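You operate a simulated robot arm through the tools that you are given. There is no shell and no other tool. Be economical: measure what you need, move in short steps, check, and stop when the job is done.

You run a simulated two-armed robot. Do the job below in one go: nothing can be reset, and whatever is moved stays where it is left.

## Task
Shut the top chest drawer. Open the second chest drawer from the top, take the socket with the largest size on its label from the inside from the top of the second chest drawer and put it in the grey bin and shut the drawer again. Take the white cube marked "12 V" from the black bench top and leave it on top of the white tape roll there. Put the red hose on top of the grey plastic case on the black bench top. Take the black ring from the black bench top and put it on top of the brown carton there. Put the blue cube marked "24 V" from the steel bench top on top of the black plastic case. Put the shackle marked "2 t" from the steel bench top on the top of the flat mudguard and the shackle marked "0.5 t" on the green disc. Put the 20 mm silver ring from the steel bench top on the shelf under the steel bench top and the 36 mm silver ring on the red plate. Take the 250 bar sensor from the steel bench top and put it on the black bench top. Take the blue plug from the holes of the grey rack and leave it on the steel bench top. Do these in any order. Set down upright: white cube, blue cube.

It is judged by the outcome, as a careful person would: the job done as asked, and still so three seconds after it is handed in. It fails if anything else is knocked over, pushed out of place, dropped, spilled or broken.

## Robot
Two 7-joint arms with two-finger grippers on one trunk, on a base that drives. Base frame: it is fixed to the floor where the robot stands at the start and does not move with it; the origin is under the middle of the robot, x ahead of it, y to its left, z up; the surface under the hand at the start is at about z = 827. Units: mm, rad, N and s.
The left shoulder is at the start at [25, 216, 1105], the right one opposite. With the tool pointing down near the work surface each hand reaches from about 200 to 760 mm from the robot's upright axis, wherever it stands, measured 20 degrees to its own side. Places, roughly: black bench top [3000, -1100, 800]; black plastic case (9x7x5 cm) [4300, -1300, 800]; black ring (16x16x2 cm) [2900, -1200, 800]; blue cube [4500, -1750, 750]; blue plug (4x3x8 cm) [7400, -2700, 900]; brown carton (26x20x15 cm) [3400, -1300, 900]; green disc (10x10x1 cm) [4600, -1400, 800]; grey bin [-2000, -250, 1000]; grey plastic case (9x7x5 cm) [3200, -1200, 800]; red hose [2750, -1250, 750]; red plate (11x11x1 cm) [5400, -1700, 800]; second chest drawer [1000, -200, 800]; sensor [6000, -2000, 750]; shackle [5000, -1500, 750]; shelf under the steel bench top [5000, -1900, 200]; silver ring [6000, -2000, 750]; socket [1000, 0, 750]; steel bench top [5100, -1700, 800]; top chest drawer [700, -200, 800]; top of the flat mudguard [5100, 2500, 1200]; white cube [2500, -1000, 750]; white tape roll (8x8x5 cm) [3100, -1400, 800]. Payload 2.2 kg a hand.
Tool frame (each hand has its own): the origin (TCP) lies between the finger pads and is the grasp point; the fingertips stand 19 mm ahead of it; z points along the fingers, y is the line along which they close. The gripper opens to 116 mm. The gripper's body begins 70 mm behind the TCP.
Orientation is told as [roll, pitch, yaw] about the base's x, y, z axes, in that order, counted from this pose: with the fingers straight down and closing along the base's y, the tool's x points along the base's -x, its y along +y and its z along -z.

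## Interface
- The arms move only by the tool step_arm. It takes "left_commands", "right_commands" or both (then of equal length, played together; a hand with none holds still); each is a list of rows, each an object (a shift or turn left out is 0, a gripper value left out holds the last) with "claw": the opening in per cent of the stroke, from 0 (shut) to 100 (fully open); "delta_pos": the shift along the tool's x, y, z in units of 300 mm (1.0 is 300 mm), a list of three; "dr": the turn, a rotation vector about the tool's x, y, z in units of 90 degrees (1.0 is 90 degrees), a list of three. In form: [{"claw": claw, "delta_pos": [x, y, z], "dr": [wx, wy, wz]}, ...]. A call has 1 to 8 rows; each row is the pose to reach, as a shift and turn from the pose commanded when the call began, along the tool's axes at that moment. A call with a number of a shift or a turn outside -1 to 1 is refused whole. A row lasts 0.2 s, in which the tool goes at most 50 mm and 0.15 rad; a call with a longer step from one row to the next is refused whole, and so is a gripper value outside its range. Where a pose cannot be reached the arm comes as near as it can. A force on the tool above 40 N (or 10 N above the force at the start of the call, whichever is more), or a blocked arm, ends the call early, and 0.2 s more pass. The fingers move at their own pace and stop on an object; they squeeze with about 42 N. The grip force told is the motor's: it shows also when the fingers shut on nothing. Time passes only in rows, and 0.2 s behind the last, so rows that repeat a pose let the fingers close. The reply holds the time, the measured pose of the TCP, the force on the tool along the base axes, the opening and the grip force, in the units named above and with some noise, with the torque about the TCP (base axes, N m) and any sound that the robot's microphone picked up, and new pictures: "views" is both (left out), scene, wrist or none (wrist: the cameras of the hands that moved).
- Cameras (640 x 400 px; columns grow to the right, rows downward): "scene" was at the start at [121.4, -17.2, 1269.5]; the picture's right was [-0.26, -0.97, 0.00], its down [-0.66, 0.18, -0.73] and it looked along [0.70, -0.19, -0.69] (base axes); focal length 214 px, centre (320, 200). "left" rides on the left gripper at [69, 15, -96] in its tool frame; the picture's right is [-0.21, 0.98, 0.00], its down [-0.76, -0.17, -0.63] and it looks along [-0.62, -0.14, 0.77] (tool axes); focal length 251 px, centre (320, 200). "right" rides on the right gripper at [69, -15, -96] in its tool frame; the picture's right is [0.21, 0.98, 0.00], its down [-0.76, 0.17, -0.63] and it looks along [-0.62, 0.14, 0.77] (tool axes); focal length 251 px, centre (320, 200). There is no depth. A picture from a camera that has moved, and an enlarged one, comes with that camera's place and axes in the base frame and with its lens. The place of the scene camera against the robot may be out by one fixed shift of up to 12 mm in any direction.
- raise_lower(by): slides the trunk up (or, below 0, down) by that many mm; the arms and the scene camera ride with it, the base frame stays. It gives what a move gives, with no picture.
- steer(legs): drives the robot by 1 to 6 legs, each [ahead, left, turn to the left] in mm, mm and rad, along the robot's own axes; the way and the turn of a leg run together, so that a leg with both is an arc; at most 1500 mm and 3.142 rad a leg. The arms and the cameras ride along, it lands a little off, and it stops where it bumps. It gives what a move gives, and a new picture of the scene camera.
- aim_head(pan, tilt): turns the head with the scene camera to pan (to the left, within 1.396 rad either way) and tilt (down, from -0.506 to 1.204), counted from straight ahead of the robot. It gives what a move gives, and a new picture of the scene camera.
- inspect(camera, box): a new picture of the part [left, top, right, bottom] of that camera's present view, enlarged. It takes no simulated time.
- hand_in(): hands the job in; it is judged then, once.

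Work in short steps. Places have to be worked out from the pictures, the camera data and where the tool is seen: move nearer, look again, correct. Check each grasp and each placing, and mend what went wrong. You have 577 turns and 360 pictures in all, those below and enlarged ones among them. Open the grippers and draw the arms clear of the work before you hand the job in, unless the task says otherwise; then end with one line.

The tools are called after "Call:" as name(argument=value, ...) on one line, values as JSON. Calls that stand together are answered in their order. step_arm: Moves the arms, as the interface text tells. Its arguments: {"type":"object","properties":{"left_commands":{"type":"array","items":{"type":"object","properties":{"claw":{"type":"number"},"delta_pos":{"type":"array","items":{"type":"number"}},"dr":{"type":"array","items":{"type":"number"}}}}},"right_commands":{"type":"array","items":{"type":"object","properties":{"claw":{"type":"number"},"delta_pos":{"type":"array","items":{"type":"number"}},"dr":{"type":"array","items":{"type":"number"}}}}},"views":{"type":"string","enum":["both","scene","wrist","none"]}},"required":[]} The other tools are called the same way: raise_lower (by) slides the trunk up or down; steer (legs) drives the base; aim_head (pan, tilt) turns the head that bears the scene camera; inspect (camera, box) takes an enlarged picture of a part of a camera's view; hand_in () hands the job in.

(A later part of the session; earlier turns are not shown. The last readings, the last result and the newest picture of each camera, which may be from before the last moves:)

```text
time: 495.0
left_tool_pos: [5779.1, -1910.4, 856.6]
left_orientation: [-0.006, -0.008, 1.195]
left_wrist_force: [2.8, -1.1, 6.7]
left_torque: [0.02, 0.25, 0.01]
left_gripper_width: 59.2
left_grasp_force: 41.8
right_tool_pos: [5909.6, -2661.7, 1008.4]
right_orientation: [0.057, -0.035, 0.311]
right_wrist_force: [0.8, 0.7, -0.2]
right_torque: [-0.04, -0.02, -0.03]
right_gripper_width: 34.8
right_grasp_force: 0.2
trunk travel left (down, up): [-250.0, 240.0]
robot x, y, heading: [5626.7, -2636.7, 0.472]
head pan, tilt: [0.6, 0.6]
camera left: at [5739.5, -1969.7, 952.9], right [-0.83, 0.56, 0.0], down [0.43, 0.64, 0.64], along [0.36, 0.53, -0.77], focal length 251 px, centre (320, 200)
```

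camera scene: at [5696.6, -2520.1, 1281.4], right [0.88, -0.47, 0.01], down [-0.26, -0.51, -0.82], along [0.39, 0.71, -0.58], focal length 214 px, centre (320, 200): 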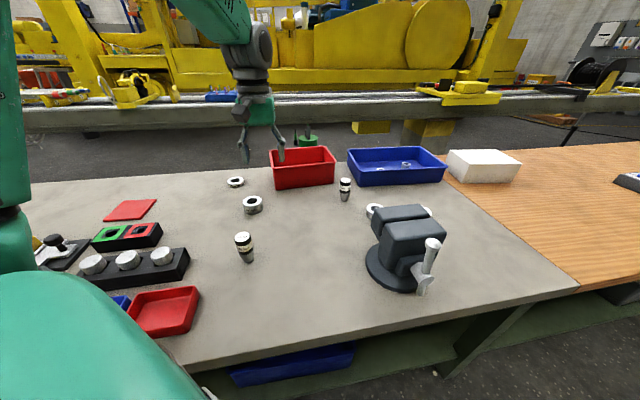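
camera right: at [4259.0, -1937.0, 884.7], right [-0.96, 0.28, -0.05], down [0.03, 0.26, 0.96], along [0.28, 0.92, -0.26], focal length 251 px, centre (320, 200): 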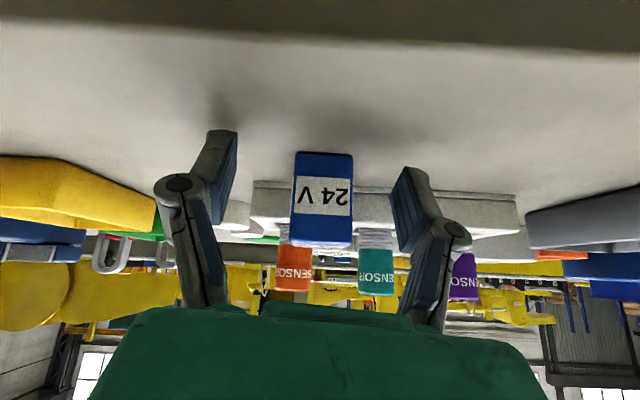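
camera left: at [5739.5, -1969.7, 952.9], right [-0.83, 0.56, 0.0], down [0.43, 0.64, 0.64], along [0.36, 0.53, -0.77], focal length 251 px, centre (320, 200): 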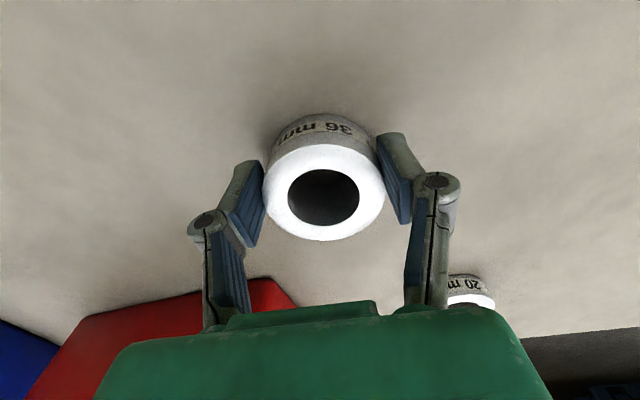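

Gripped. I lift slowly and shift the base left toward the red plate.

Call:
step_arm(left_commands=[{"claw": 0, "delta_pos": [0, 0, -0.05]}, {"claw": 0, "delta_pos": [0, 0, -0.13]}, {"claw": 0, "delta_pos": [0, 0, -0.23]}, {"claw": 0, "delta_pos": [0, 0, -0.33]}, {"claw": 0, "delta_pos": [0, 0, -0.43]}, {"claw": 0, "delta_pos": [0, 0, -0.5]}], views="none")

Call:
steer(legs=[[-245, 236, 0]])

Call:
inspect(camera="left", box=[0, 0, 640, 400])

```text
time: 496.4
left_tool_pos: [5786.6, -1924.3, 1010.7]
left_orientation: [0.006, -0.011, 1.196]
left_wrist_force: [-0.6, -0.1, -5.9]
left_torque: [0.0, 0.03, -0.01]
left_gripper_width: 59.2
left_grasp_force: 42.0
right_tool_pos: [5917.1, -2674.2, 1007.2]
right_orientation: [0.068, -0.031, 0.309]
right_wrist_force: [-0.3, 0.0, 0.0]
right_torque: [0.03, 0.0, 0.02]
right_gripper_width: 34.8
right_grasp_force: 0.1
trunk travel left (down, up): [-250.0, 240.0]
robot x, y, heading: [5627.5, -2645.1, 0.472]
head pan, tilt: [0.6, 0.6]
```

```text
time: 498.7
left_tool_pos: [5462.2, -1829.7, 1012.5]
left_orientation: [0.007, -0.011, 1.195]
left_wrist_force: [-0.5, -0.6, -4.4]
left_torque: [-0.07, 0.05, 0.03]
left_gripper_width: 58.9
left_grasp_force: 42.2
right_tool_pos: [5592.6, -2579.8, 1006.0]
right_orientation: [0.075, -0.027, 0.307]
right_wrist_force: [0.1, -1.0, -0.8]
right_torque: [0.03, -0.05, 0.0]
right_gripper_width: 35.0
right_grasp_force: 0.1
trunk travel left (down, up): [-250.0, 240.0]
robot x, y, heading: [5302.3, -2546.6, 0.474]
head pan, tilt: [0.6, 0.6]
camera scene: at [5385.9, -2451.4, 1283.1], right [0.88, -0.48, -0.01], down [-0.27, -0.49, -0.83], along [0.39, 0.73, -0.56], focal length 214 px, centre (320, 200)
```

scene: 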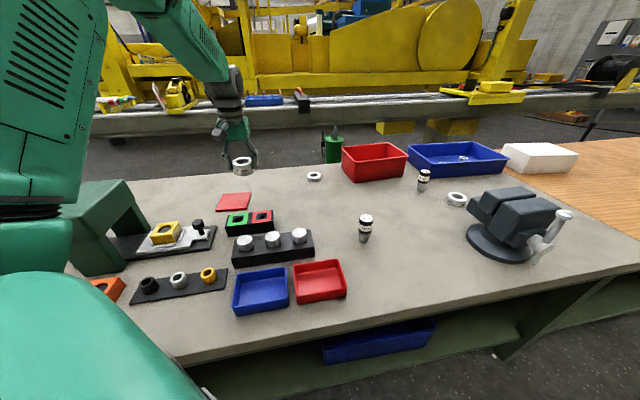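

```text
1.00 times, centred on (320, 200) of left (not enlarged: the box is as wide or as high as the picture)
camera zoom: at [5424.1, -1889.9, 1109.3], right [-0.83, 0.56, 0.01], down [0.43, 0.63, 0.64], along [0.35, 0.54, -0.77], focal length 251 px, centre (320, 200)
```

zoom: 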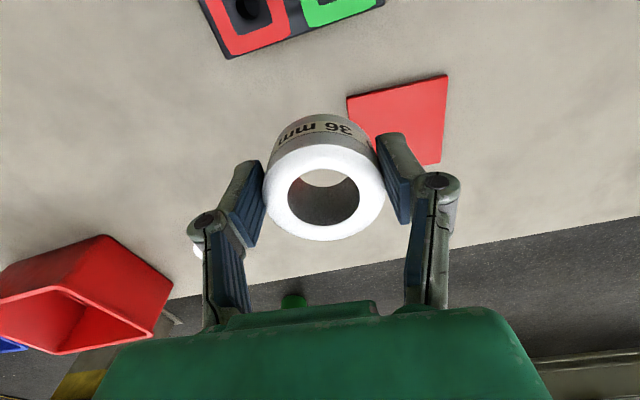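

Plate centre ≈(5417,-1726). I bring the ring above it and check.

Call:
step_arm(left_commands=[{"claw": 0, "delta_pos": [-0.09, 0.09, 0]}, {"claw": 0, "delta_pos": [-0.18, 0.18, 0]}, {"claw": 0, "delta_pos": [-0.267, 0.267, 0]}, {"claw": 0, "delta_pos": [-0.267, 0.267, 0.12]}, {"claw": 0, "delta_pos": [-0.267, 0.267, 0.24]}, {"claw": 0, "delta_pos": [-0.267, 0.267, 0.28]}], views="wrist")

Call:
inspect(camera="scene", box=[180, 130, 290, 230])

```text
time: 500.1
left_tool_pos: [5413.1, -1717.6, 924.5]
left_orientation: [0.0, -0.009, 1.194]
left_wrist_force: [0.9, 0.9, -5.5]
left_torque: [-0.03, 0.03, -0.02]
left_gripper_width: 59.3
left_grasp_force: 42.3
right_tool_pos: [5590.1, -2568.5, 1009.6]
right_orientation: [0.071, -0.031, 0.304]
right_wrist_force: [0.3, 0.7, -0.2]
right_torque: [-0.02, 0.02, 0.03]
right_gripper_width: 34.8
right_grasp_force: 0.1
trunk travel left (down, up): [-250.0, 240.0]
robot x, y, heading: [5300.9, -2546.8, 0.476]
head pan, tilt: [0.6, 0.6]
camera left: at [5372.6, -1777.0, 1021.0], right [-0.83, 0.56, 0.0], down [0.43, 0.64, 0.64], along [0.36, 0.53, -0.77], focal length 251 px, centre (320, 200)
```

left: 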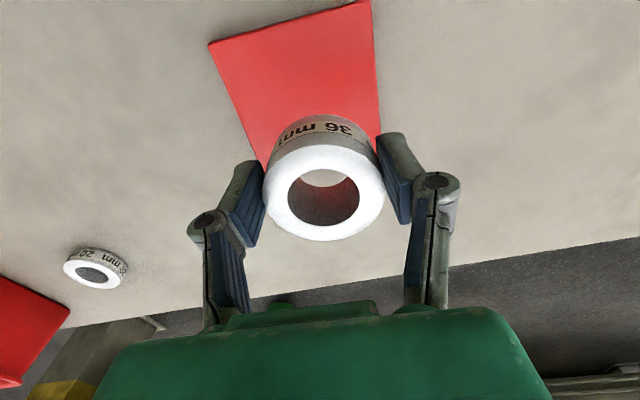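

```text
4.00 times, centred on (235, 180) of scene
camera zoom: at [5379.1, -2437.5, 1282.4], right [0.88, -0.48, 0.0], down [-0.27, -0.5, -0.82], along [0.39, 0.72, -0.57], focal length 858 px, centre (660, 280)
```

zoom: 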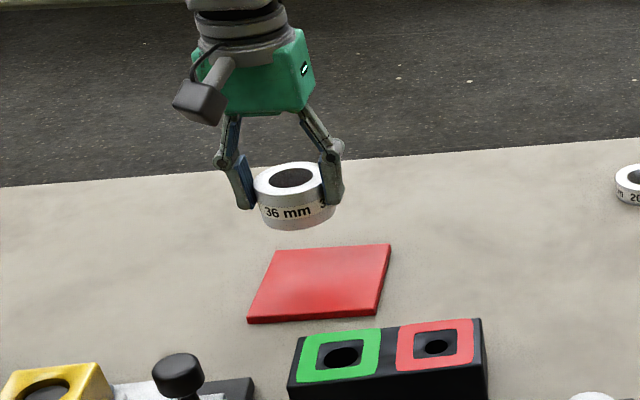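

I shift back 14 mm and lower.

Call:
step_arm(left_commands=[{"claw": 0, "delta_pos": [0.046, -0.012, 0.06]}, {"claw": 0, "delta_pos": [0.046, -0.012, 0.13]}, {"claw": 0, "delta_pos": [0.046, -0.012, 0.165]}, {"claw": 0, "delta_pos": [0.046, -0.012, 0.18]}, {"claw": 0, "delta_pos": [0.046, -0.012, 0.19]}, {"claw": 0, "delta_pos": [0.046, -0.012, 0.2]}, {"claw": 0, "delta_pos": [0.046, -0.012, 0.21]}], views="wrist")

```text
time: 501.7
left_tool_pos: [5412.1, -1732.7, 865.2]
left_orientation: [-0.002, -0.012, 1.193]
left_wrist_force: [1.9, -1.0, 2.9]
left_torque: [-0.27, -0.11, 0.01]
left_gripper_width: 59.3
left_grasp_force: 42.4
right_tool_pos: [5589.7, -2572.4, 1008.5]
right_orientation: [0.072, -0.032, 0.306]
right_wrist_force: [0.1, 0.1, 0.5]
right_torque: [0.01, -0.05, 0.01]
right_gripper_width: 34.7
right_grasp_force: 0.0
trunk travel left (down, up): [-250.0, 240.0]
robot x, y, heading: [5302.2, -2548.0, 0.476]
head pan, tilt: [0.6, 0.6]
camera left: at [5372.4, -1793.1, 961.7], right [-0.83, 0.56, 0.0], down [0.43, 0.63, 0.64], along [0.36, 0.53, -0.77], focal length 251 px, centre (320, 200)
```

left: 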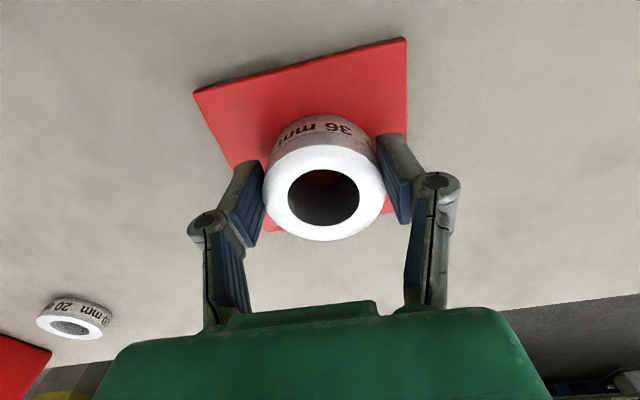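

Resting on the plate, centred. I open and rise.

Call:
step_arm(left_commands=[{"claw": 0, "delta_pos": [0, 0, 0.004]}, {"claw": 80, "delta_pos": [0, 0, 0.004]}, {"claw": 80, "delta_pos": [0, 0, 0]}, {"delta_pos": [0, 0, -0.1]}, {"delta_pos": [0, 0, -0.24]}, {"delta_pos": [0.05, 0, -0.38]}, {"delta_pos": [0.1, 0, -0.5]}], views="none")

Call:
inspect(camera="scene", box=[180, 130, 340, 230])

```text
time: 503.3
left_tool_pos: [5401.9, -1766.3, 1014.2]
left_orientation: [0.001, -0.014, 1.192]
left_wrist_force: [-0.8, -1.0, 0.0]
left_torque: [0.01, 0.01, 0.02]
left_gripper_width: 92.8
left_grasp_force: 0.1
right_tool_pos: [5590.3, -2575.7, 1008.7]
right_orientation: [0.072, -0.032, 0.306]
right_wrist_force: [0.4, 0.2, -0.3]
right_torque: [0.03, -0.02, 0.01]
right_gripper_width: 34.9
right_grasp_force: 0.0
trunk travel left (down, up): [-250.0, 240.0]
robot x, y, heading: [5302.2, -2549.2, 0.472]
head pan, tilt: [0.6, 0.6]
```

```text
4.00 times, centred on (260, 180) of scene
camera zoom: at [5380.8, -2446.0, 1283.0], right [0.88, -0.48, 0.0], down [-0.27, -0.5, -0.82], along [0.39, 0.72, -0.57], focal length 858 px, centre (560, 280)
```

zoom: 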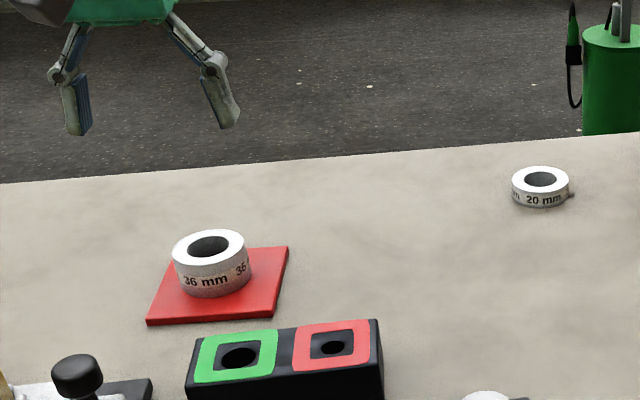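

The 36 mm ring sits on the red plate. Next the 20 mm ring (≈5740,-1720) near the back. I shift right.

Call:
steer(legs=[[240, -200, 0]])

Call:
step_arm(left_commands=[{"claw": 75, "dr": [0, -0.09, 0]}, {"dr": [0, -0.18, 0]}, {"dr": [0, -0.27, 0]}, {"dr": [0, -0.34, 0]}, {"dr": [0, -0.34, 0]}], views="both")

```text
time: 505.4
left_tool_pos: [5699.5, -1819.0, 1004.7]
left_orientation: [-0.007, -0.004, 1.195]
left_wrist_force: [-0.4, 0.7, -2.0]
left_torque: [-0.02, -0.04, -0.01]
left_gripper_width: 92.8
left_grasp_force: 0.1
right_tool_pos: [5888.5, -2628.5, 1009.4]
right_orientation: [0.06, -0.033, 0.306]
right_wrist_force: [0.6, 0.7, -0.8]
right_torque: [-0.1, 0.05, 0.0]
right_gripper_width: 34.9
right_grasp_force: 0.0
trunk travel left (down, up): [-250.0, 240.0]
robot x, y, heading: [5610.3, -2613.0, 0.474]
head pan, tilt: [0.6, 0.6]
camera scene: at [5677.2, -2495.4, 1281.9], right [0.88, -0.48, 0.01], down [-0.27, -0.51, -0.82], along [0.4, 0.72, -0.57], focal length 214 px, centre (320, 200)
```

scene: 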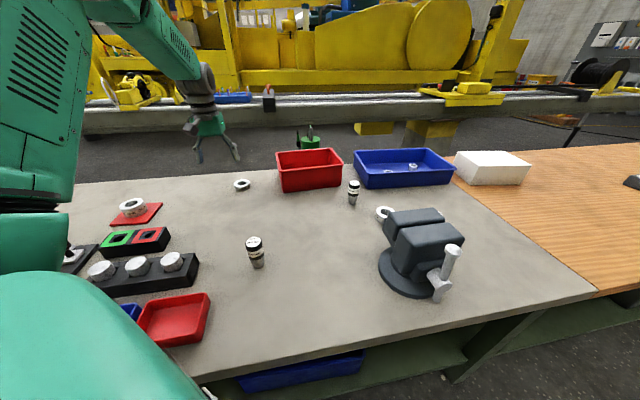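

```text
time: 506.6
left_tool_pos: [5710.8, -1843.1, 1021.0]
left_orientation: [0.011, -0.555, 1.189]
left_wrist_force: [0.8, -0.4, 0.4]
left_torque: [-0.01, 0.04, 0.02]
left_gripper_width: 86.9
left_grasp_force: 0.0
right_tool_pos: [5900.9, -2649.1, 1007.3]
right_orientation: [0.087, -0.03, 0.302]
right_wrist_force: [-0.1, 0.0, -0.1]
right_torque: [0.09, -0.04, 0.0]
right_gripper_width: 34.9
right_grasp_force: 0.1
trunk travel left (down, up): [-250.0, 240.0]
robot x, y, heading: [5612.1, -2616.6, 0.477]
head pan, tilt: [0.6, 0.6]
camera scene: at [5690.4, -2521.7, 1283.2], right [0.88, -0.48, -0.01], down [-0.27, -0.49, -0.83], along [0.39, 0.73, -0.56], focal length 214 px, centre (320, 200)
camera left: at [5656.7, -1939.7, 1068.2], right [-0.84, 0.53, 0.12], down [0.28, 0.22, 0.93], along [0.47, 0.82, -0.33], focal length 251 px, centre (320, 200)
```

scene: 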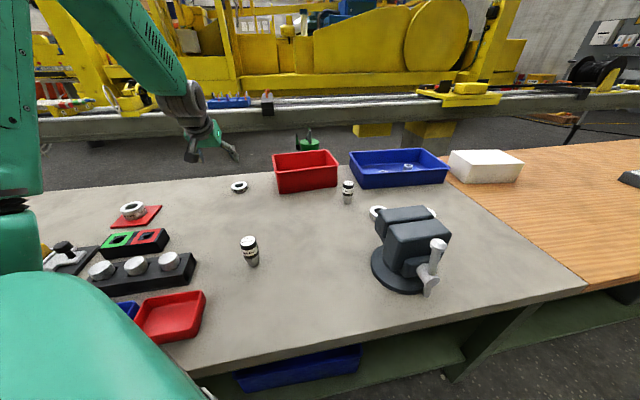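
left: 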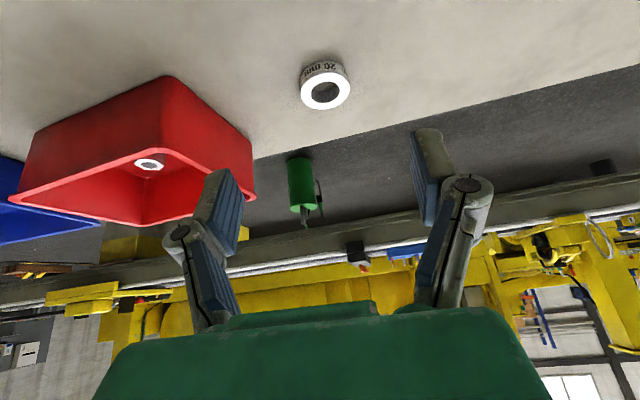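

Ring at (5755,-1720). I reach above it.

Call:
step_arm(left_commands=[{"delta_pos": [-0.12, 0.006, 0.076]}, {"delta_pos": [-0.24, 0.012, 0.15]}, {"delta_pos": [-0.37, 0.017, 0.229]}, {"delta_pos": [-0.31, 0.017, 0.33]}, {"delta_pos": [-0.247, 0.017, 0.428]}, {"delta_pos": [-0.247, 0.017, 0.428]}], views="wrist")

```text
time: 508.0
left_tool_pos: [5742.7, -1703.3, 939.2]
left_orientation: [-0.003, -0.541, 1.198]
left_wrist_force: [-0.2, 0.3, -0.9]
left_torque: [0.0, 0.0, -0.06]
left_gripper_width: 87.1
left_grasp_force: 0.0
right_tool_pos: [5890.5, -2631.3, 1008.0]
right_orientation: [0.07, -0.034, 0.303]
right_wrist_force: [0.0, 1.1, 0.2]
right_torque: [-0.05, 0.02, 0.03]
right_gripper_width: 34.7
right_grasp_force: 0.0
trunk travel left (down, up): [-250.0, 240.0]
robot x, y, heading: [5607.0, -2609.0, 0.473]
head pan, tilt: [0.6, 0.6]
camera left: at [5688.9, -1798.3, 986.1], right [-0.84, 0.53, 0.11], down [0.27, 0.24, 0.93], along [0.47, 0.81, -0.34], focal length 251 px, centre (320, 200)
```

left: 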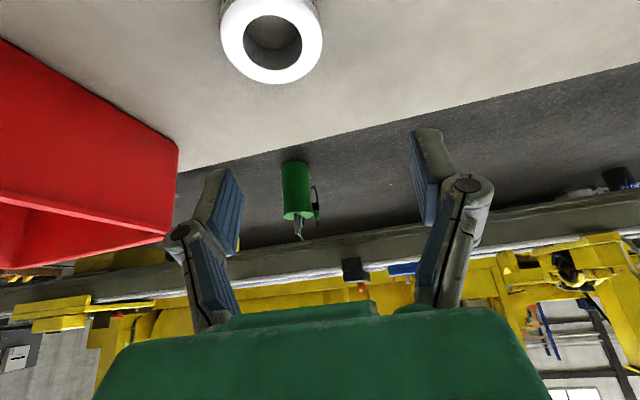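

Call:
step_arm(left_commands=[{"delta_pos": [0.06, -0.04, 0.06]}, {"delta_pos": [0.11, -0.058, 0.14]}, {"delta_pos": [0.155, -0.058, 0.205]}, {"delta_pos": [0.176, -0.058, 0.238]}, {"delta_pos": [0.176, -0.058, 0.238]}], views="wrist")

```text
time: 509.2
left_tool_pos: [5764.3, -1730.5, 862.4]
left_orientation: [0.008, -0.552, 1.189]
left_wrist_force: [-0.4, -0.6, 1.2]
left_torque: [0.02, 0.04, 0.01]
left_gripper_width: 87.4
left_grasp_force: 0.1
right_tool_pos: [5898.7, -2646.6, 1007.5]
right_orientation: [0.087, -0.031, 0.303]
right_wrist_force: [-0.3, -0.5, 0.7]
right_torque: [0.02, -0.05, 0.01]
right_gripper_width: 34.8
right_grasp_force: 0.1
trunk travel left (down, up): [-250.0, 240.0]
robot x, y, heading: [5612.5, -2614.8, 0.471]
head pan, tilt: [0.6, 0.6]
camera left: at [5710.4, -1826.7, 908.2], right [-0.84, 0.53, 0.12], down [0.28, 0.23, 0.93], along [0.47, 0.82, -0.34], focal length 251 px, centre (320, 200)
```

left: 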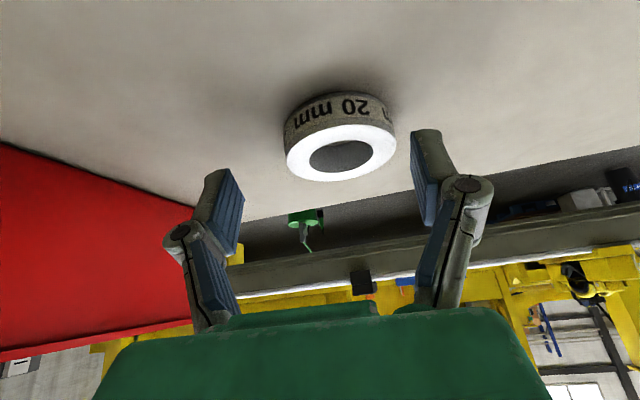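

I adjust 13 mm sideways and 12 mm down, then close.

Call:
step_arm(left_commands=[{"delta_pos": [0.018, 0.043, 0.0]}, {"delta_pos": [0.036, 0.043, 0.025]}, {"delta_pos": [0.036, 0.043, 0.025]}, {"claw": 0, "delta_pos": [0.036, 0.043, 0.025]}, {"claw": 0, "delta_pos": [0.036, 0.043, 0.025]}, {"claw": 0, "delta_pos": [0.036, 0.043, 0.025]}], views="wrist")

```text
time: 510.6
left_tool_pos: [5744.5, -1722.5, 845.5]
left_orientation: [0.002, -0.55, 1.196]
left_wrist_force: [-1.3, 2.7, 9.4]
left_torque: [-0.11, -0.16, 0.04]
left_gripper_width: 58.7
left_grasp_force: 42.7
right_tool_pos: [5894.1, -2637.7, 1009.8]
right_orientation: [0.078, -0.032, 0.303]
right_wrist_force: [0.7, 0.6, 0.2]
right_torque: [0.01, 0.03, 0.03]
right_gripper_width: 35.1
right_grasp_force: 0.1
trunk travel left (down, up): [-250.0, 240.0]
robot x, y, heading: [5609.4, -2614.9, 0.475]
head pan, tilt: [0.6, 0.6]
camera left: at [5691.2, -1817.7, 891.0], right [-0.84, 0.53, 0.11], down [0.27, 0.23, 0.93], along [0.47, 0.82, -0.34], focal length 251 px, centre (320, 200)
```

left: 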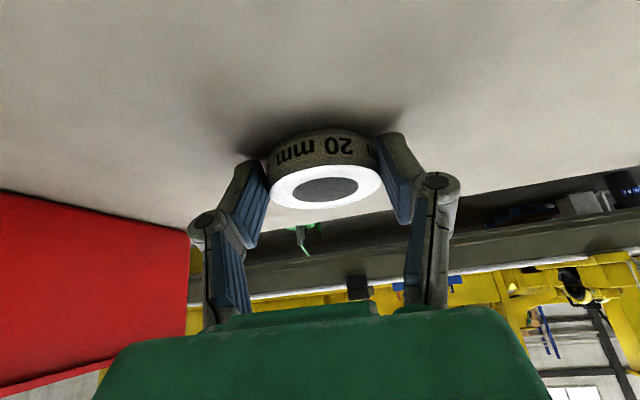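

Gripped. I lift gently and pull it back.

Call:
step_arm(left_commands=[{"claw": 0, "delta_pos": [-0.03, 0, -0.04]}, {"claw": 0, "delta_pos": [-0.07, 0, -0.11]}, {"claw": 0, "delta_pos": [-0.12, 0, -0.19]}, {"claw": 0, "delta_pos": [-0.17, 0, -0.28]}, {"claw": 0, "delta_pos": [-0.22, 0, -0.37]}, {"claw": 0, "delta_pos": [-0.1, 0, -0.45]}, {"claw": 0, "delta_pos": [0.02, 0, -0.53]}, {"claw": 0, "delta_pos": [0.14, 0, -0.6]}], views="wrist")

```text
time: 512.4
left_tool_pos: [5697.5, -1846.8, 976.8]
left_orientation: [0.002, -0.548, 1.194]
left_wrist_force: [0.4, 0.1, -2.8]
left_torque: [-0.04, 0.01, 0.01]
left_gripper_width: 59.1
left_grasp_force: 42.4
right_tool_pos: [5895.0, -2640.5, 1008.1]
right_orientation: [0.076, -0.034, 0.305]
right_wrist_force: [0.5, -0.8, -0.9]
right_torque: [-0.04, -0.01, 0.0]
right_gripper_width: 34.7
right_grasp_force: 0.1
trunk travel left (down, up): [-250.0, 240.0]
robot x, y, heading: [5610.7, -2612.5, 0.467]
head pan, tilt: [0.6, 0.6]
camera left: at [5643.4, -1943.1, 1023.9], right [-0.84, 0.53, 0.11], down [0.27, 0.23, 0.93], along [0.47, 0.82, -0.34], focal length 251 px, centre (320, 200)
```

left: 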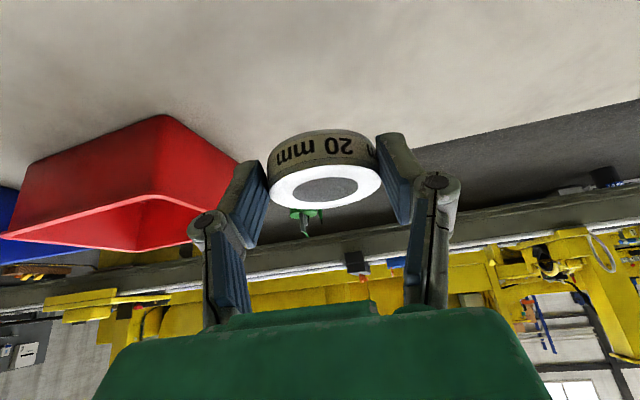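

Now the shelf. I back off from the bench to view it.

Call:
steer(legs=[[-430, -440, 0]])

Call:
aim_head(pan=0.7, tilt=0.8)

```text
time: 515.8
left_tool_pos: [5511.4, -2434.1, 976.2]
left_orientation: [0.001, -0.546, 1.201]
left_wrist_force: [1.1, -0.4, -2.3]
left_torque: [-0.05, 0.03, 0.03]
left_gripper_width: 58.9
left_grasp_force: 41.7
right_tool_pos: [5714.3, -3227.5, 1007.7]
right_orientation: [0.076, -0.031, 0.31]
right_wrist_force: [-0.5, 0.2, -0.2]
right_torque: [0.01, 0.0, 0.06]
right_gripper_width: 34.9
right_grasp_force: 0.0
trunk travel left (down, up): [-250.0, 240.0]
robot x, y, heading: [5425.6, -3200.5, 0.484]
head pan, tilt: [0.6, 0.6]
camera scene: at [5503.9, -3100.2, 1282.9], right [0.88, -0.47, 0.0], down [-0.27, -0.5, -0.82], along [0.39, 0.73, -0.57], focal length 214 px, centre (320, 200)
```

scene: 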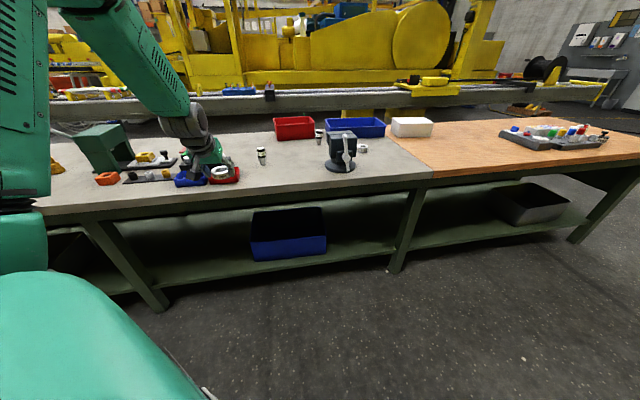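

```text
time: 516.5
left_tool_pos: [5509.5, -2436.2, 976.7]
left_orientation: [0.002, -0.55, 1.2]
left_wrist_force: [-0.4, 0.3, -3.5]
left_torque: [-0.07, 0.05, -0.02]
left_gripper_width: 58.9
left_grasp_force: 41.8
right_tool_pos: [5713.0, -3228.6, 1008.2]
right_orientation: [0.079, -0.032, 0.31]
right_wrist_force: [0.5, -0.7, 0.1]
right_torque: [-0.01, -0.01, -0.02]
right_gripper_width: 34.9
right_grasp_force: 0.1
trunk travel left (down, up): [-250.0, 240.0]
robot x, y, heading: [5430.2, -3203.8, 0.48]
head pan, tilt: [0.7, 0.799]
camera scene: at [5493.4, -3104.5, 1266.1], right [0.92, -0.38, 0.0], down [-0.27, -0.66, -0.7], along [0.26, 0.64, -0.72], focal length 214 px, centre (320, 200)
```

scene: 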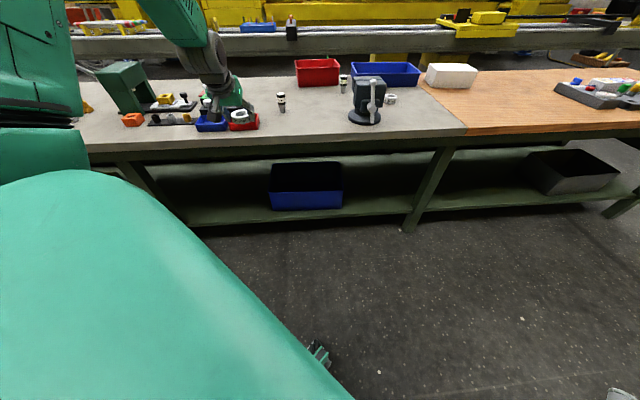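

I understand the shelf: z≈200, its front edge ≈75 mm behind the bench edge; the space left of the blue bin, around (5280,-2050), is free. I turn square to the bench and shift in front of it.

Call:
steer(legs=[[0, 0, 0.763], [169, 297, 0]])

Call:
step_arm(left_commands=[{"claw": 0, "delta_pos": [0.02, -0.08, 0], "dr": [0.04, 0, 0.07]}, {"claw": 0, "delta_pos": [0.04, -0.16, 0], "dr": [0.08, 0, 0.14]}, {"claw": 0, "delta_pos": [0.06, -0.24, 0], "dr": [0.12, 0, 0.2]}, {"claw": 0, "delta_pos": [0.08, -0.32, 0], "dr": [0.16, 0, 0.27]}, {"claw": 0, "delta_pos": [0.1, -0.4, 0], "dr": [0.2, 0, 0.33]}, {"claw": 0, "delta_pos": [0.12, -0.48, 0], "dr": [0.235, 0, 0.385]}, {"claw": 0, "delta_pos": [0.14, -0.56, 0], "dr": [0.235, 0, 0.385]}, {"claw": 0, "delta_pos": [0.16, -0.64, 0], "dr": [0.235, 0, 0.385]}], views="none")

```text
time: 520.8
left_tool_pos: [4749.3, -2337.7, 986.3]
left_orientation: [0.014, -0.558, 1.955]
left_wrist_force: [1.8, -0.3, -3.4]
left_torque: [-0.08, 0.04, 0.02]
left_gripper_width: 58.9
left_grasp_force: 41.8
right_tool_pos: [5443.2, -2773.0, 1005.0]
right_orientation: [0.088, -0.03, 1.069]
right_wrist_force: [0.3, -0.4, -1.2]
right_torque: [0.1, 0.07, 0.03]
right_gripper_width: 34.7
right_grasp_force: 0.1
trunk travel left (down, up): [-250.0, 240.0]
robot x, y, heading: [5210.2, -2948.9, 1.239]
head pan, tilt: [0.7, 0.799]
camera scene: at [5206.0, -2834.2, 1266.7], right [0.93, 0.36, -0.01], down [0.25, -0.67, -0.7], along [-0.26, 0.65, -0.71], focal length 214 px, centre (320, 200)
```

scene: 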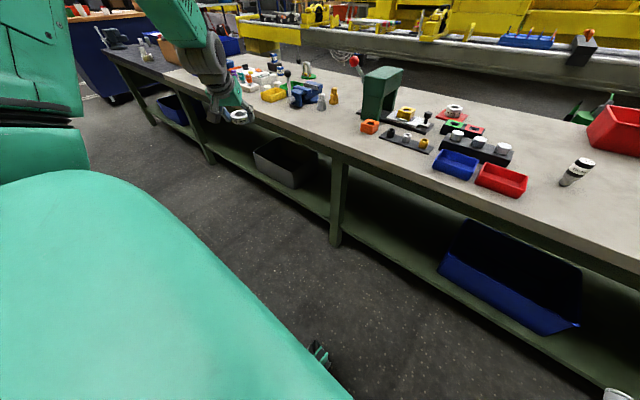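

```text
time: 522.6
left_tool_pos: [4930.6, -2298.7, 953.0]
left_orientation: [0.003, -0.547, 1.253]
left_wrist_force: [0.5, 0.1, -3.5]
left_torque: [-0.08, 0.01, 0.0]
left_gripper_width: 58.9
left_grasp_force: 41.7
right_tool_pos: [5430.5, -2773.0, 1007.8]
right_orientation: [0.073, -0.028, 1.07]
right_wrist_force: [-0.3, 0.4, -0.2]
right_torque: [0.02, 0.0, -0.01]
right_gripper_width: 34.9
right_grasp_force: 0.1
trunk travel left (down, up): [-250.0, 240.0]
robot x, y, heading: [5203.8, -2943.0, 1.235]
head pan, tilt: [0.7, 0.799]
```

Now I bring the hand to the right, ahead of the left shoulder, then lower the trunk fully.

Call:
step_arm(left_commands=[{"claw": 0, "delta_pos": [0.02, -0.13, 0]}, {"claw": 0, "delta_pos": [0.04, -0.26, 0]}, {"claw": 0, "delta_pos": [0.06, -0.39, 0]}, {"claw": 0, "delta_pos": [0.08, -0.52, 0]}, {"claw": 0, "delta_pos": [0.1, -0.65, 0]}, {"claw": 0, "delta_pos": [0.1, -0.78, 0]}], views="none")

Call:
raise_lower(by=-250)

Call:
aim_head(pan=0.15, tilt=0.6)

```text
time: 524.0
left_tool_pos: [5160.8, -2403.8, 939.5]
left_orientation: [0.015, -0.55, 1.243]
left_wrist_force: [1.5, -0.7, -2.4]
left_torque: [-0.06, 0.11, 0.04]
left_gripper_width: 58.8
left_grasp_force: 41.4
right_tool_pos: [5445.2, -2771.7, 1007.8]
right_orientation: [0.096, -0.028, 1.067]
right_wrist_force: [0.2, -1.2, -0.8]
right_torque: [0.09, 0.02, -0.02]
right_gripper_width: 34.8
right_grasp_force: 0.1
trunk travel left (down, up): [-250.0, 240.0]
robot x, y, heading: [5210.6, -2946.9, 1.241]
head pan, tilt: [0.7, 0.799]
```

```text
time: 526.5
left_tool_pos: [5151.8, -2401.5, 688.2]
left_orientation: [0.011, -0.549, 1.247]
left_wrist_force: [1.4, -0.1, -2.9]
left_torque: [-0.06, 0.07, 0.04]
left_gripper_width: 58.9
left_grasp_force: 42.0
right_tool_pos: [5437.0, -2773.7, 757.4]
right_orientation: [0.084, -0.026, 1.071]
right_wrist_force: [-0.6, -1.4, -0.4]
right_torque: [0.08, 0.01, -0.02]
right_gripper_width: 35.0
right_grasp_force: 0.2
trunk travel left (down, up): [0.0, 490.0]
robot x, y, heading: [5212.9, -2946.6, 1.241]
head pan, tilt: [0.7, 0.799]
```

```text
time: 527.5
left_tool_pos: [5138.1, -2395.5, 684.1]
left_orientation: [-0.008, -0.547, 1.259]
left_wrist_force: [-0.6, 0.1, -3.6]
left_torque: [-0.05, -0.01, -0.02]
left_gripper_width: 59.0
left_grasp_force: 42.6
right_tool_pos: [5423.5, -2769.6, 758.7]
right_orientation: [0.07, -0.03, 1.071]
right_wrist_force: [0.6, 0.4, 0.7]
right_torque: [-0.04, -0.03, -0.01]
right_gripper_width: 34.7
right_grasp_force: 0.1
trunk travel left (down, up): [0.0, 490.0]
robot x, y, heading: [5205.2, -2946.8, 1.24]
head pan, tilt: [0.15, 0.6]
camera scene: at [5229.4, -2815.3, 1032.7], right [0.98, -0.18, 0.0], down [-0.1, -0.56, -0.82], along [0.15, 0.81, -0.57], focal length 214 px, centre (320, 200)
```

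scene: 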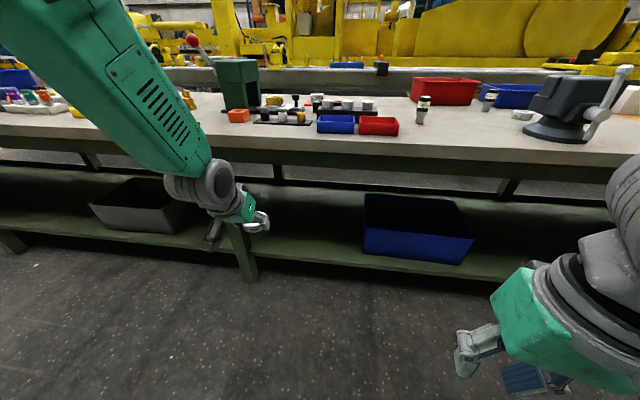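

Shelf top ≈ z 204, front ≈120 mm behind the bench edge. I'm still 450 mm away from it; I lower the hand to z≈380 here in the open.

Call:
step_arm(left_commands=[{"claw": 0, "delta_pos": [0.08, 0, 0.125]}, {"claw": 0, "delta_pos": [0.16, 0, 0.25]}, {"claw": 0, "delta_pos": [0.24, 0, 0.375]}, {"claw": 0, "delta_pos": [0.32, 0, 0.5]}, {"claw": 0, "delta_pos": [0.4, 0, 0.625]}, {"claw": 0, "delta_pos": [0.47, 0, 0.75]}, {"claw": 0, "delta_pos": [0.52, 0, 0.854]}], views="both")

```text
time: 529.1
left_tool_pos: [5142.6, -2397.4, 383.1]
left_orientation: [-0.002, -0.55, 1.255]
left_wrist_force: [-1.0, 1.2, -2.2]
left_torque: [-0.05, 0.03, -0.01]
left_gripper_width: 58.8
left_grasp_force: 41.6
right_tool_pos: [5426.2, -2768.7, 757.8]
right_orientation: [0.075, -0.027, 1.071]
right_wrist_force: [0.3, -0.1, -0.2]
right_torque: [-0.01, 0.0, 0.03]
right_gripper_width: 35.0
right_grasp_force: 0.0
trunk travel left (down, up): [0.0, 490.0]
robot x, y, heading: [5205.3, -2951.1, 1.239]
head pan, tilt: [0.15, 0.6]
camera scene: at [5232.0, -2815.1, 1032.6], right [0.98, -0.18, 0.0], down [-0.1, -0.56, -0.82], along [0.15, 0.81, -0.57], focal length 214 px, centre (320, 200)
camera left: at [5095.1, -2495.6, 430.7], right [-0.87, 0.48, 0.11], down [0.25, 0.25, 0.93], along [0.42, 0.84, -0.34], focal length 251 px, centre (320, 200)
```

scene: 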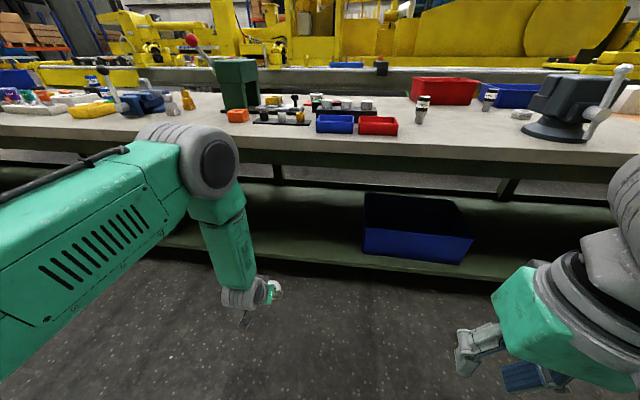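
left: 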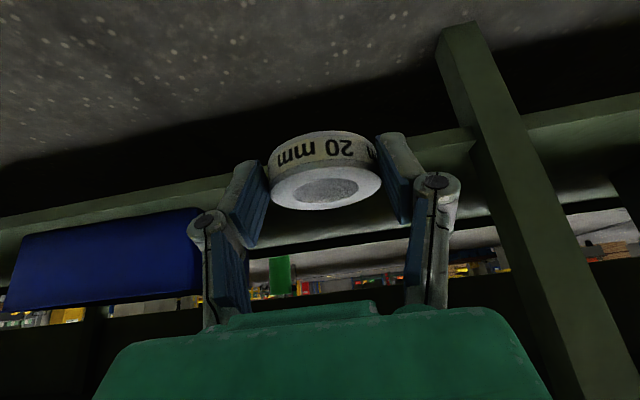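

The hand gets low enough. For the insertion the arm must slope forward under the bench top, so I extend it forward to x'≈585, z≈300 here in the open.

Call:
step_arm(left_commands=[{"claw": 0, "delta_pos": [-0.03, 0, 0.126]}, {"claw": 0, "delta_pos": [-0.06, 0, 0.252]}, {"claw": 0, "delta_pos": [-0.089, 0, 0.379]}, {"claw": 0, "delta_pos": [-0.089, 0, 0.379]}], views="scene")

```text
time: 530.1
left_tool_pos: [5169.0, -2320.4, 302.5]
left_orientation: [-0.001, -0.547, 1.254]
left_wrist_force: [-0.2, -0.6, -2.6]
left_torque: [-0.05, 0.0, 0.03]
left_gripper_width: 59.0
left_grasp_force: 42.0
right_tool_pos: [5428.8, -2769.7, 758.5]
right_orientation: [0.078, -0.027, 1.067]
right_wrist_force: [0.2, 0.6, 0.5]
right_torque: [-0.02, -0.01, 0.02]
right_gripper_width: 34.9
right_grasp_force: 0.1
trunk travel left (down, up): [0.0, 490.0]
robot x, y, heading: [5207.7, -2943.5, 1.245]
head pan, tilt: [0.15, 0.6]
camera scene: at [5234.6, -2816.2, 1032.8], right [0.98, -0.18, 0.0], down [-0.1, -0.56, -0.82], along [0.15, 0.81, -0.57], focal length 214 px, centre (320, 200)
```

scene: 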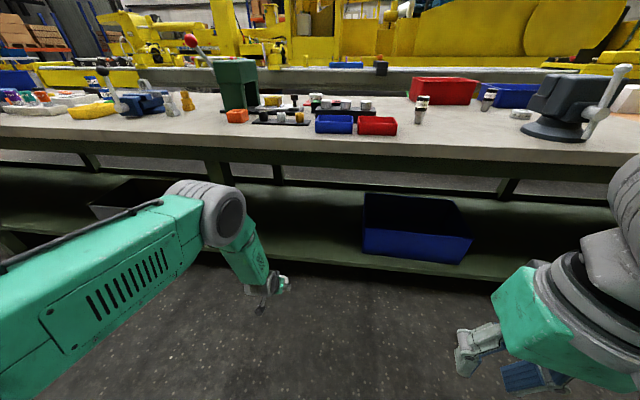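

The elbow is somewhat forward; stretching a bit more will pull it back and down. I extend to x'≈630, z≈260.

Call:
step_arm(left_commands=[{"claw": 0, "delta_pos": [-0.038, 0, 0.105]}, {"claw": 0, "delta_pos": [-0.075, 0, 0.21]}, {"claw": 0, "delta_pos": [-0.075, 0, 0.21]}], views="scene")

```text
time: 530.9
left_tool_pos: [5187.4, -2270.1, 261.2]
left_orientation: [0.0, -0.547, 1.253]
left_wrist_force: [-0.4, 0.2, -3.1]
left_torque: [-0.06, 0.02, 0.02]
left_gripper_width: 58.8
left_grasp_force: 41.6
right_tool_pos: [5430.3, -2770.1, 758.8]
right_orientation: [0.079, -0.029, 1.068]
right_wrist_force: [0.0, -0.1, -0.4]
right_torque: [0.02, 0.02, -0.01]
right_gripper_width: 34.8
right_grasp_force: 0.1
trunk travel left (down, up): [0.0, 490.0]
robot x, y, heading: [5205.7, -2946.1, 1.238]
head pan, tilt: [0.15, 0.6]
camera scene: at [5234.8, -2816.1, 1032.7], right [0.98, -0.18, 0.0], down [-0.1, -0.56, -0.82], along [0.15, 0.81, -0.57], focal length 214 px, centre (320, 200)
```

scene: 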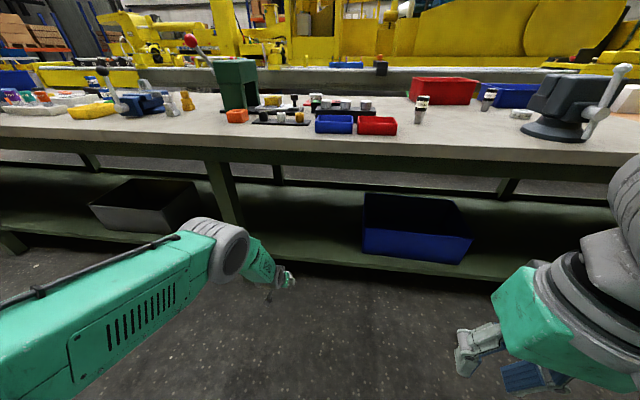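

The arm now slopes low. I drive 250 mm ahead so that the hand enters above the shelf.

Call:
steer(legs=[[150, -40, 0]])

Call:
inspect(camera="left", box=[0, 0, 640, 400])

```text
time: 532.3
left_tool_pos: [5272.1, -2140.8, 261.2]
left_orientation: [0.0, -0.548, 1.255]
left_wrist_force: [0.0, 0.1, -4.1]
left_torque: [-0.05, 0.02, -0.03]
left_gripper_width: 59.0
left_grasp_force: 41.9
right_tool_pos: [5515.9, -2640.8, 759.1]
right_orientation: [0.077, -0.029, 1.067]
right_wrist_force: [-0.3, -0.6, 0.5]
right_torque: [-0.03, -0.02, 0.0]
right_gripper_width: 35.0
right_grasp_force: 0.0
trunk travel left (down, up): [0.0, 490.0]
robot x, y, heading: [5293.4, -2815.7, 1.238]
head pan, tilt: [0.15, 0.6]
camera scene: at [5321.1, -2686.2, 1032.6], right [0.98, -0.18, 0.0], down [-0.1, -0.56, -0.82], along [0.15, 0.81, -0.57], focal length 214 px, centre (320, 200)
```

scene: 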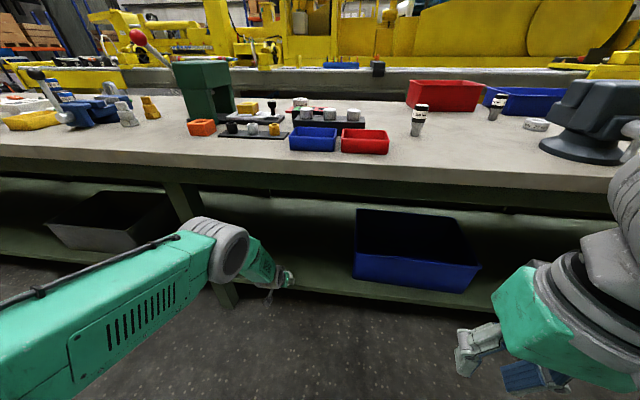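

```text
1.00 times, centred on (320, 200) of left (not enlarged: the box is as wide or as high as the picture)
camera zoom: at [5224.8, -2240.5, 307.1], right [-0.87, 0.48, 0.11], down [0.26, 0.25, 0.93], along [0.42, 0.84, -0.34], focal length 251 px, centre (320, 200)
```

zoom: 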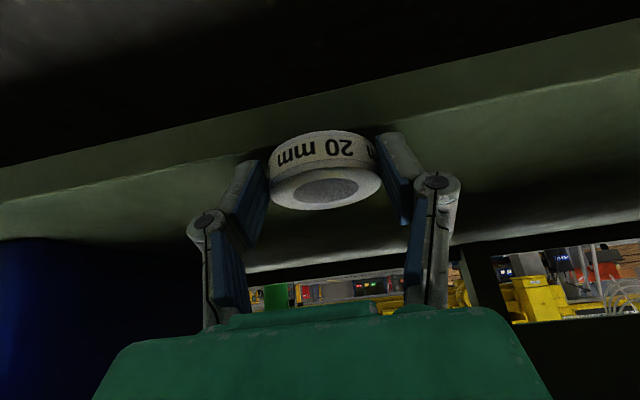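

The shelf's front edge is about 45 mm ahead of the ring. I drive 112 mm further in.

Call:
steer(legs=[[112, 0, 0]])

Call:
inspect(camera="left", box=[0, 0, 640, 400])

```text
time: 533.5
left_tool_pos: [5309.2, -2036.7, 261.3]
left_orientation: [0.0, -0.549, 1.252]
left_wrist_force: [0.1, 0.1, -3.6]
left_torque: [-0.07, 0.02, -0.03]
left_gripper_width: 59.0
left_grasp_force: 42.3
right_tool_pos: [5552.2, -2533.2, 758.5]
right_orientation: [0.081, -0.026, 1.066]
right_wrist_force: [0.2, 1.2, -0.9]
right_torque: [0.01, 0.0, 0.03]
right_gripper_width: 34.9
right_grasp_force: 0.0
trunk travel left (down, up): [0.0, 490.0]
robot x, y, heading: [5331.5, -2709.3, 1.243]
head pan, tilt: [0.15, 0.6]
camera scene: at [5358.8, -2579.2, 1032.5], right [0.98, -0.18, 0.0], down [-0.1, -0.56, -0.82], along [0.15, 0.81, -0.57], focal length 214 px, centre (320, 200)
```

scene: 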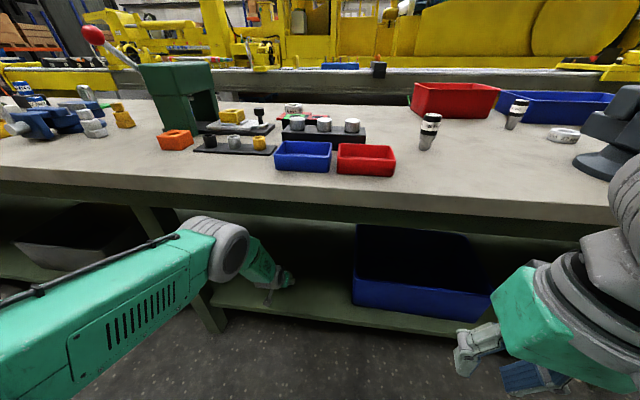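

```text
1.00 times, centred on (320, 200) of left (not enlarged: the box is as wide or as high as the picture)
camera zoom: at [5261.3, -2134.3, 308.2], right [-0.87, 0.48, 0.11], down [0.26, 0.25, 0.93], along [0.42, 0.84, -0.34], focal length 251 px, centre (320, 200)
```

zoom: 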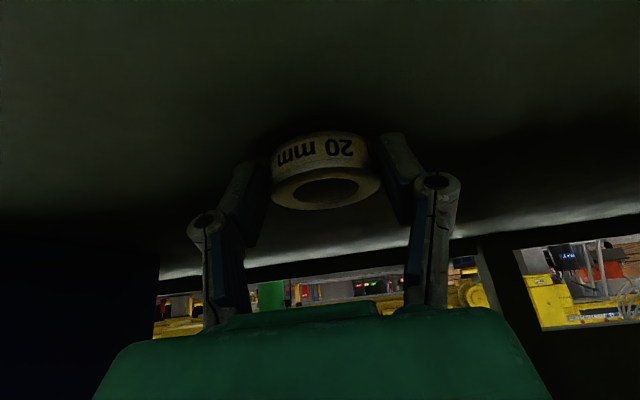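

Over the shelf, 70 mm behind its front edge. I lower slowly.

Call:
step_arm(left_commands=[{"claw": 0, "delta_pos": [0.026, 0, 0.043]}, {"claw": 0, "delta_pos": [0.052, 0, 0.085]}, {"claw": 0, "delta_pos": [0.061, 0, 0.1]}, {"claw": 0, "delta_pos": [0.068, 0, 0.111]}, {"claw": 0, "delta_pos": [0.073, 0, 0.12]}, {"claw": 0, "delta_pos": [0.078, 0, 0.128]}], views="wrist")

```text
time: 534.1
left_tool_pos: [5312.1, -2029.7, 252.6]
left_orientation: [0.002, -0.569, 1.252]
left_wrist_force: [-6.4, -15.6, 26.8]
left_torque: [-0.65, -0.62, -0.44]
left_gripper_width: 58.8
left_grasp_force: 42.0
right_tool_pos: [5550.7, -2535.9, 760.0]
right_orientation: [0.089, -0.03, 1.066]
right_wrist_force: [-0.1, 0.1, 0.7]
right_torque: [0.0, 0.08, 0.0]
right_gripper_width: 34.8
right_grasp_force: 0.1
trunk travel left (down, up): [0.0, 490.0]
robot x, y, heading: [5332.5, -2710.3, 1.242]
head pan, tilt: [0.15, 0.6]
stopped in row 2 (left hand): the force on the tool passed its limit at 67 N (the readings are from after the stop); the commanded pose is now the measured one
camera left: at [5263.6, -2129.3, 296.7], right [-0.87, 0.48, 0.12], down [0.25, 0.23, 0.94], along [0.42, 0.85, -0.32], focal length 251 px, centre (320, 200)
```

left: 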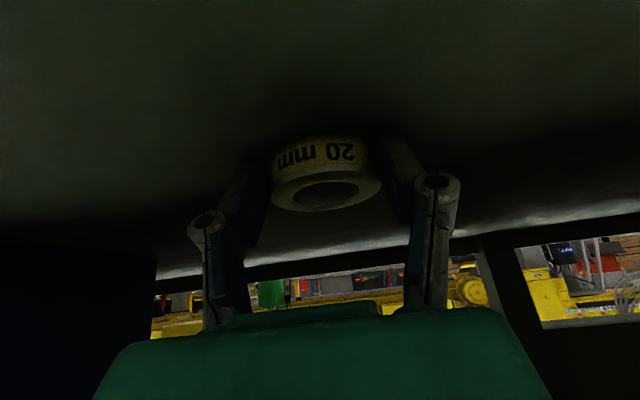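

It touches the shelf. I ease off 1 mm, open, and rise a little.

Call:
step_arm(left_commands=[{"claw": 0, "delta_pos": [-0.003, 0, -0.004]}, {"claw": 75, "delta_pos": [-0.003, 0, -0.004]}, {"claw": 75, "delta_pos": [-0.003, 0, -0.004]}, {"claw": 75, "delta_pos": [-0.02, 0, -0.035]}, {"claw": 75, "delta_pos": [-0.06, 0, -0.1]}, {"claw": 75, "delta_pos": [-0.1, 0, -0.17]}], views="wrist")

```text
time: 535.5
left_tool_pos: [5310.7, -2032.0, 308.2]
left_orientation: [0.001, -0.566, 1.253]
left_wrist_force: [0.6, -0.4, 0.1]
left_torque: [0.0, 0.0, 0.0]
left_gripper_width: 87.3
left_grasp_force: 0.0
right_tool_pos: [5549.7, -2533.4, 758.9]
right_orientation: [0.086, -0.027, 1.064]
right_wrist_force: [0.0, 0.8, -0.4]
right_torque: [-0.02, -0.02, -0.02]
right_gripper_width: 34.4
right_grasp_force: 0.0
trunk travel left (down, up): [0.0, 490.0]
robot x, y, heading: [5331.7, -2709.6, 1.243]
head pan, tilt: [0.15, 0.6]
camera left: at [5261.9, -2132.2, 352.3], right [-0.87, 0.48, 0.12], down [0.25, 0.23, 0.94], along [0.42, 0.85, -0.32], focal length 251 px, centre (320, 200)
```

left: 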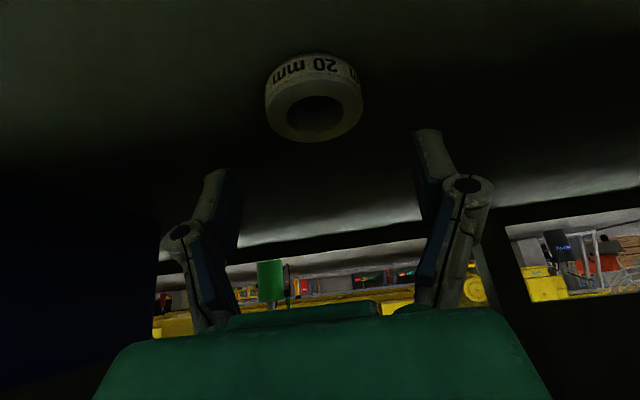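

The ring lies on the shelf. I back straight out.

Call:
steer(legs=[[-450, 0, 0]])

Call:
inspect(camera="scene", box=[180, 200, 420, 330])

```text
time: 538.2
left_tool_pos: [5166.5, -2456.0, 307.0]
left_orientation: [-0.001, -0.567, 1.252]
left_wrist_force: [0.2, 0.1, 0.3]
left_torque: [0.03, -0.06, 0.01]
left_gripper_width: 87.1
left_grasp_force: 0.0
right_tool_pos: [5404.8, -2958.2, 760.2]
right_orientation: [0.088, -0.026, 1.062]
right_wrist_force: [0.1, 0.2, -0.5]
right_torque: [0.02, 0.01, 0.02]
right_gripper_width: 34.6
right_grasp_force: 0.0
trunk travel left (down, up): [0.0, 490.0]
robot x, y, heading: [5183.7, -3133.6, 1.236]
head pan, tilt: [0.15, 0.6]
camera scene: at [5213.7, -3003.5, 1032.8], right [0.98, -0.18, 0.0], down [-0.1, -0.56, -0.82], along [0.15, 0.81, -0.57], focal length 214 px, centre (320, 200)
```

scene: 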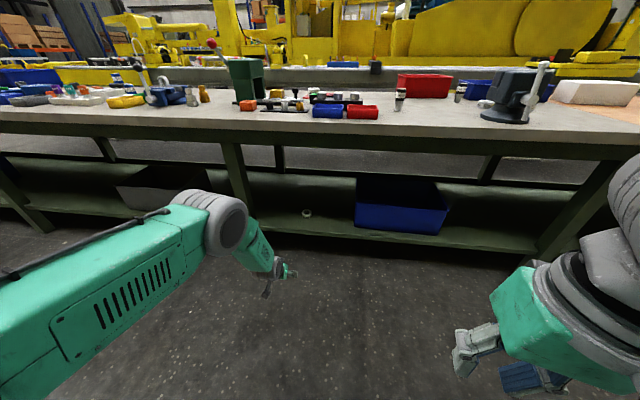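

```text
2.67 times, centred on (300, 265) of scene
camera zoom: at [5213.7, -3003.5, 1032.8], right [0.98, -0.18, 0.0], down [-0.1, -0.56, -0.82], along [0.15, 0.81, -0.57], focal length 572 px, centre (373, 27)
```

zoom: 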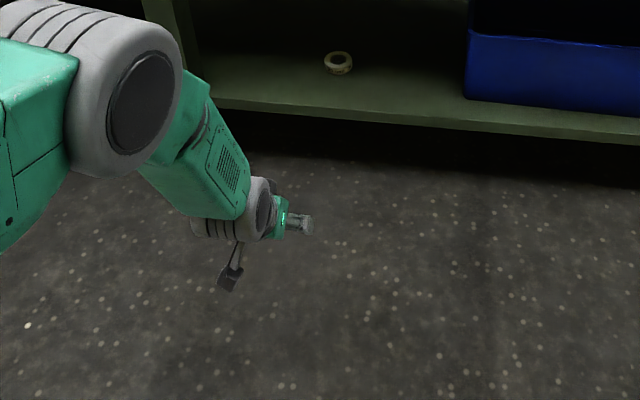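

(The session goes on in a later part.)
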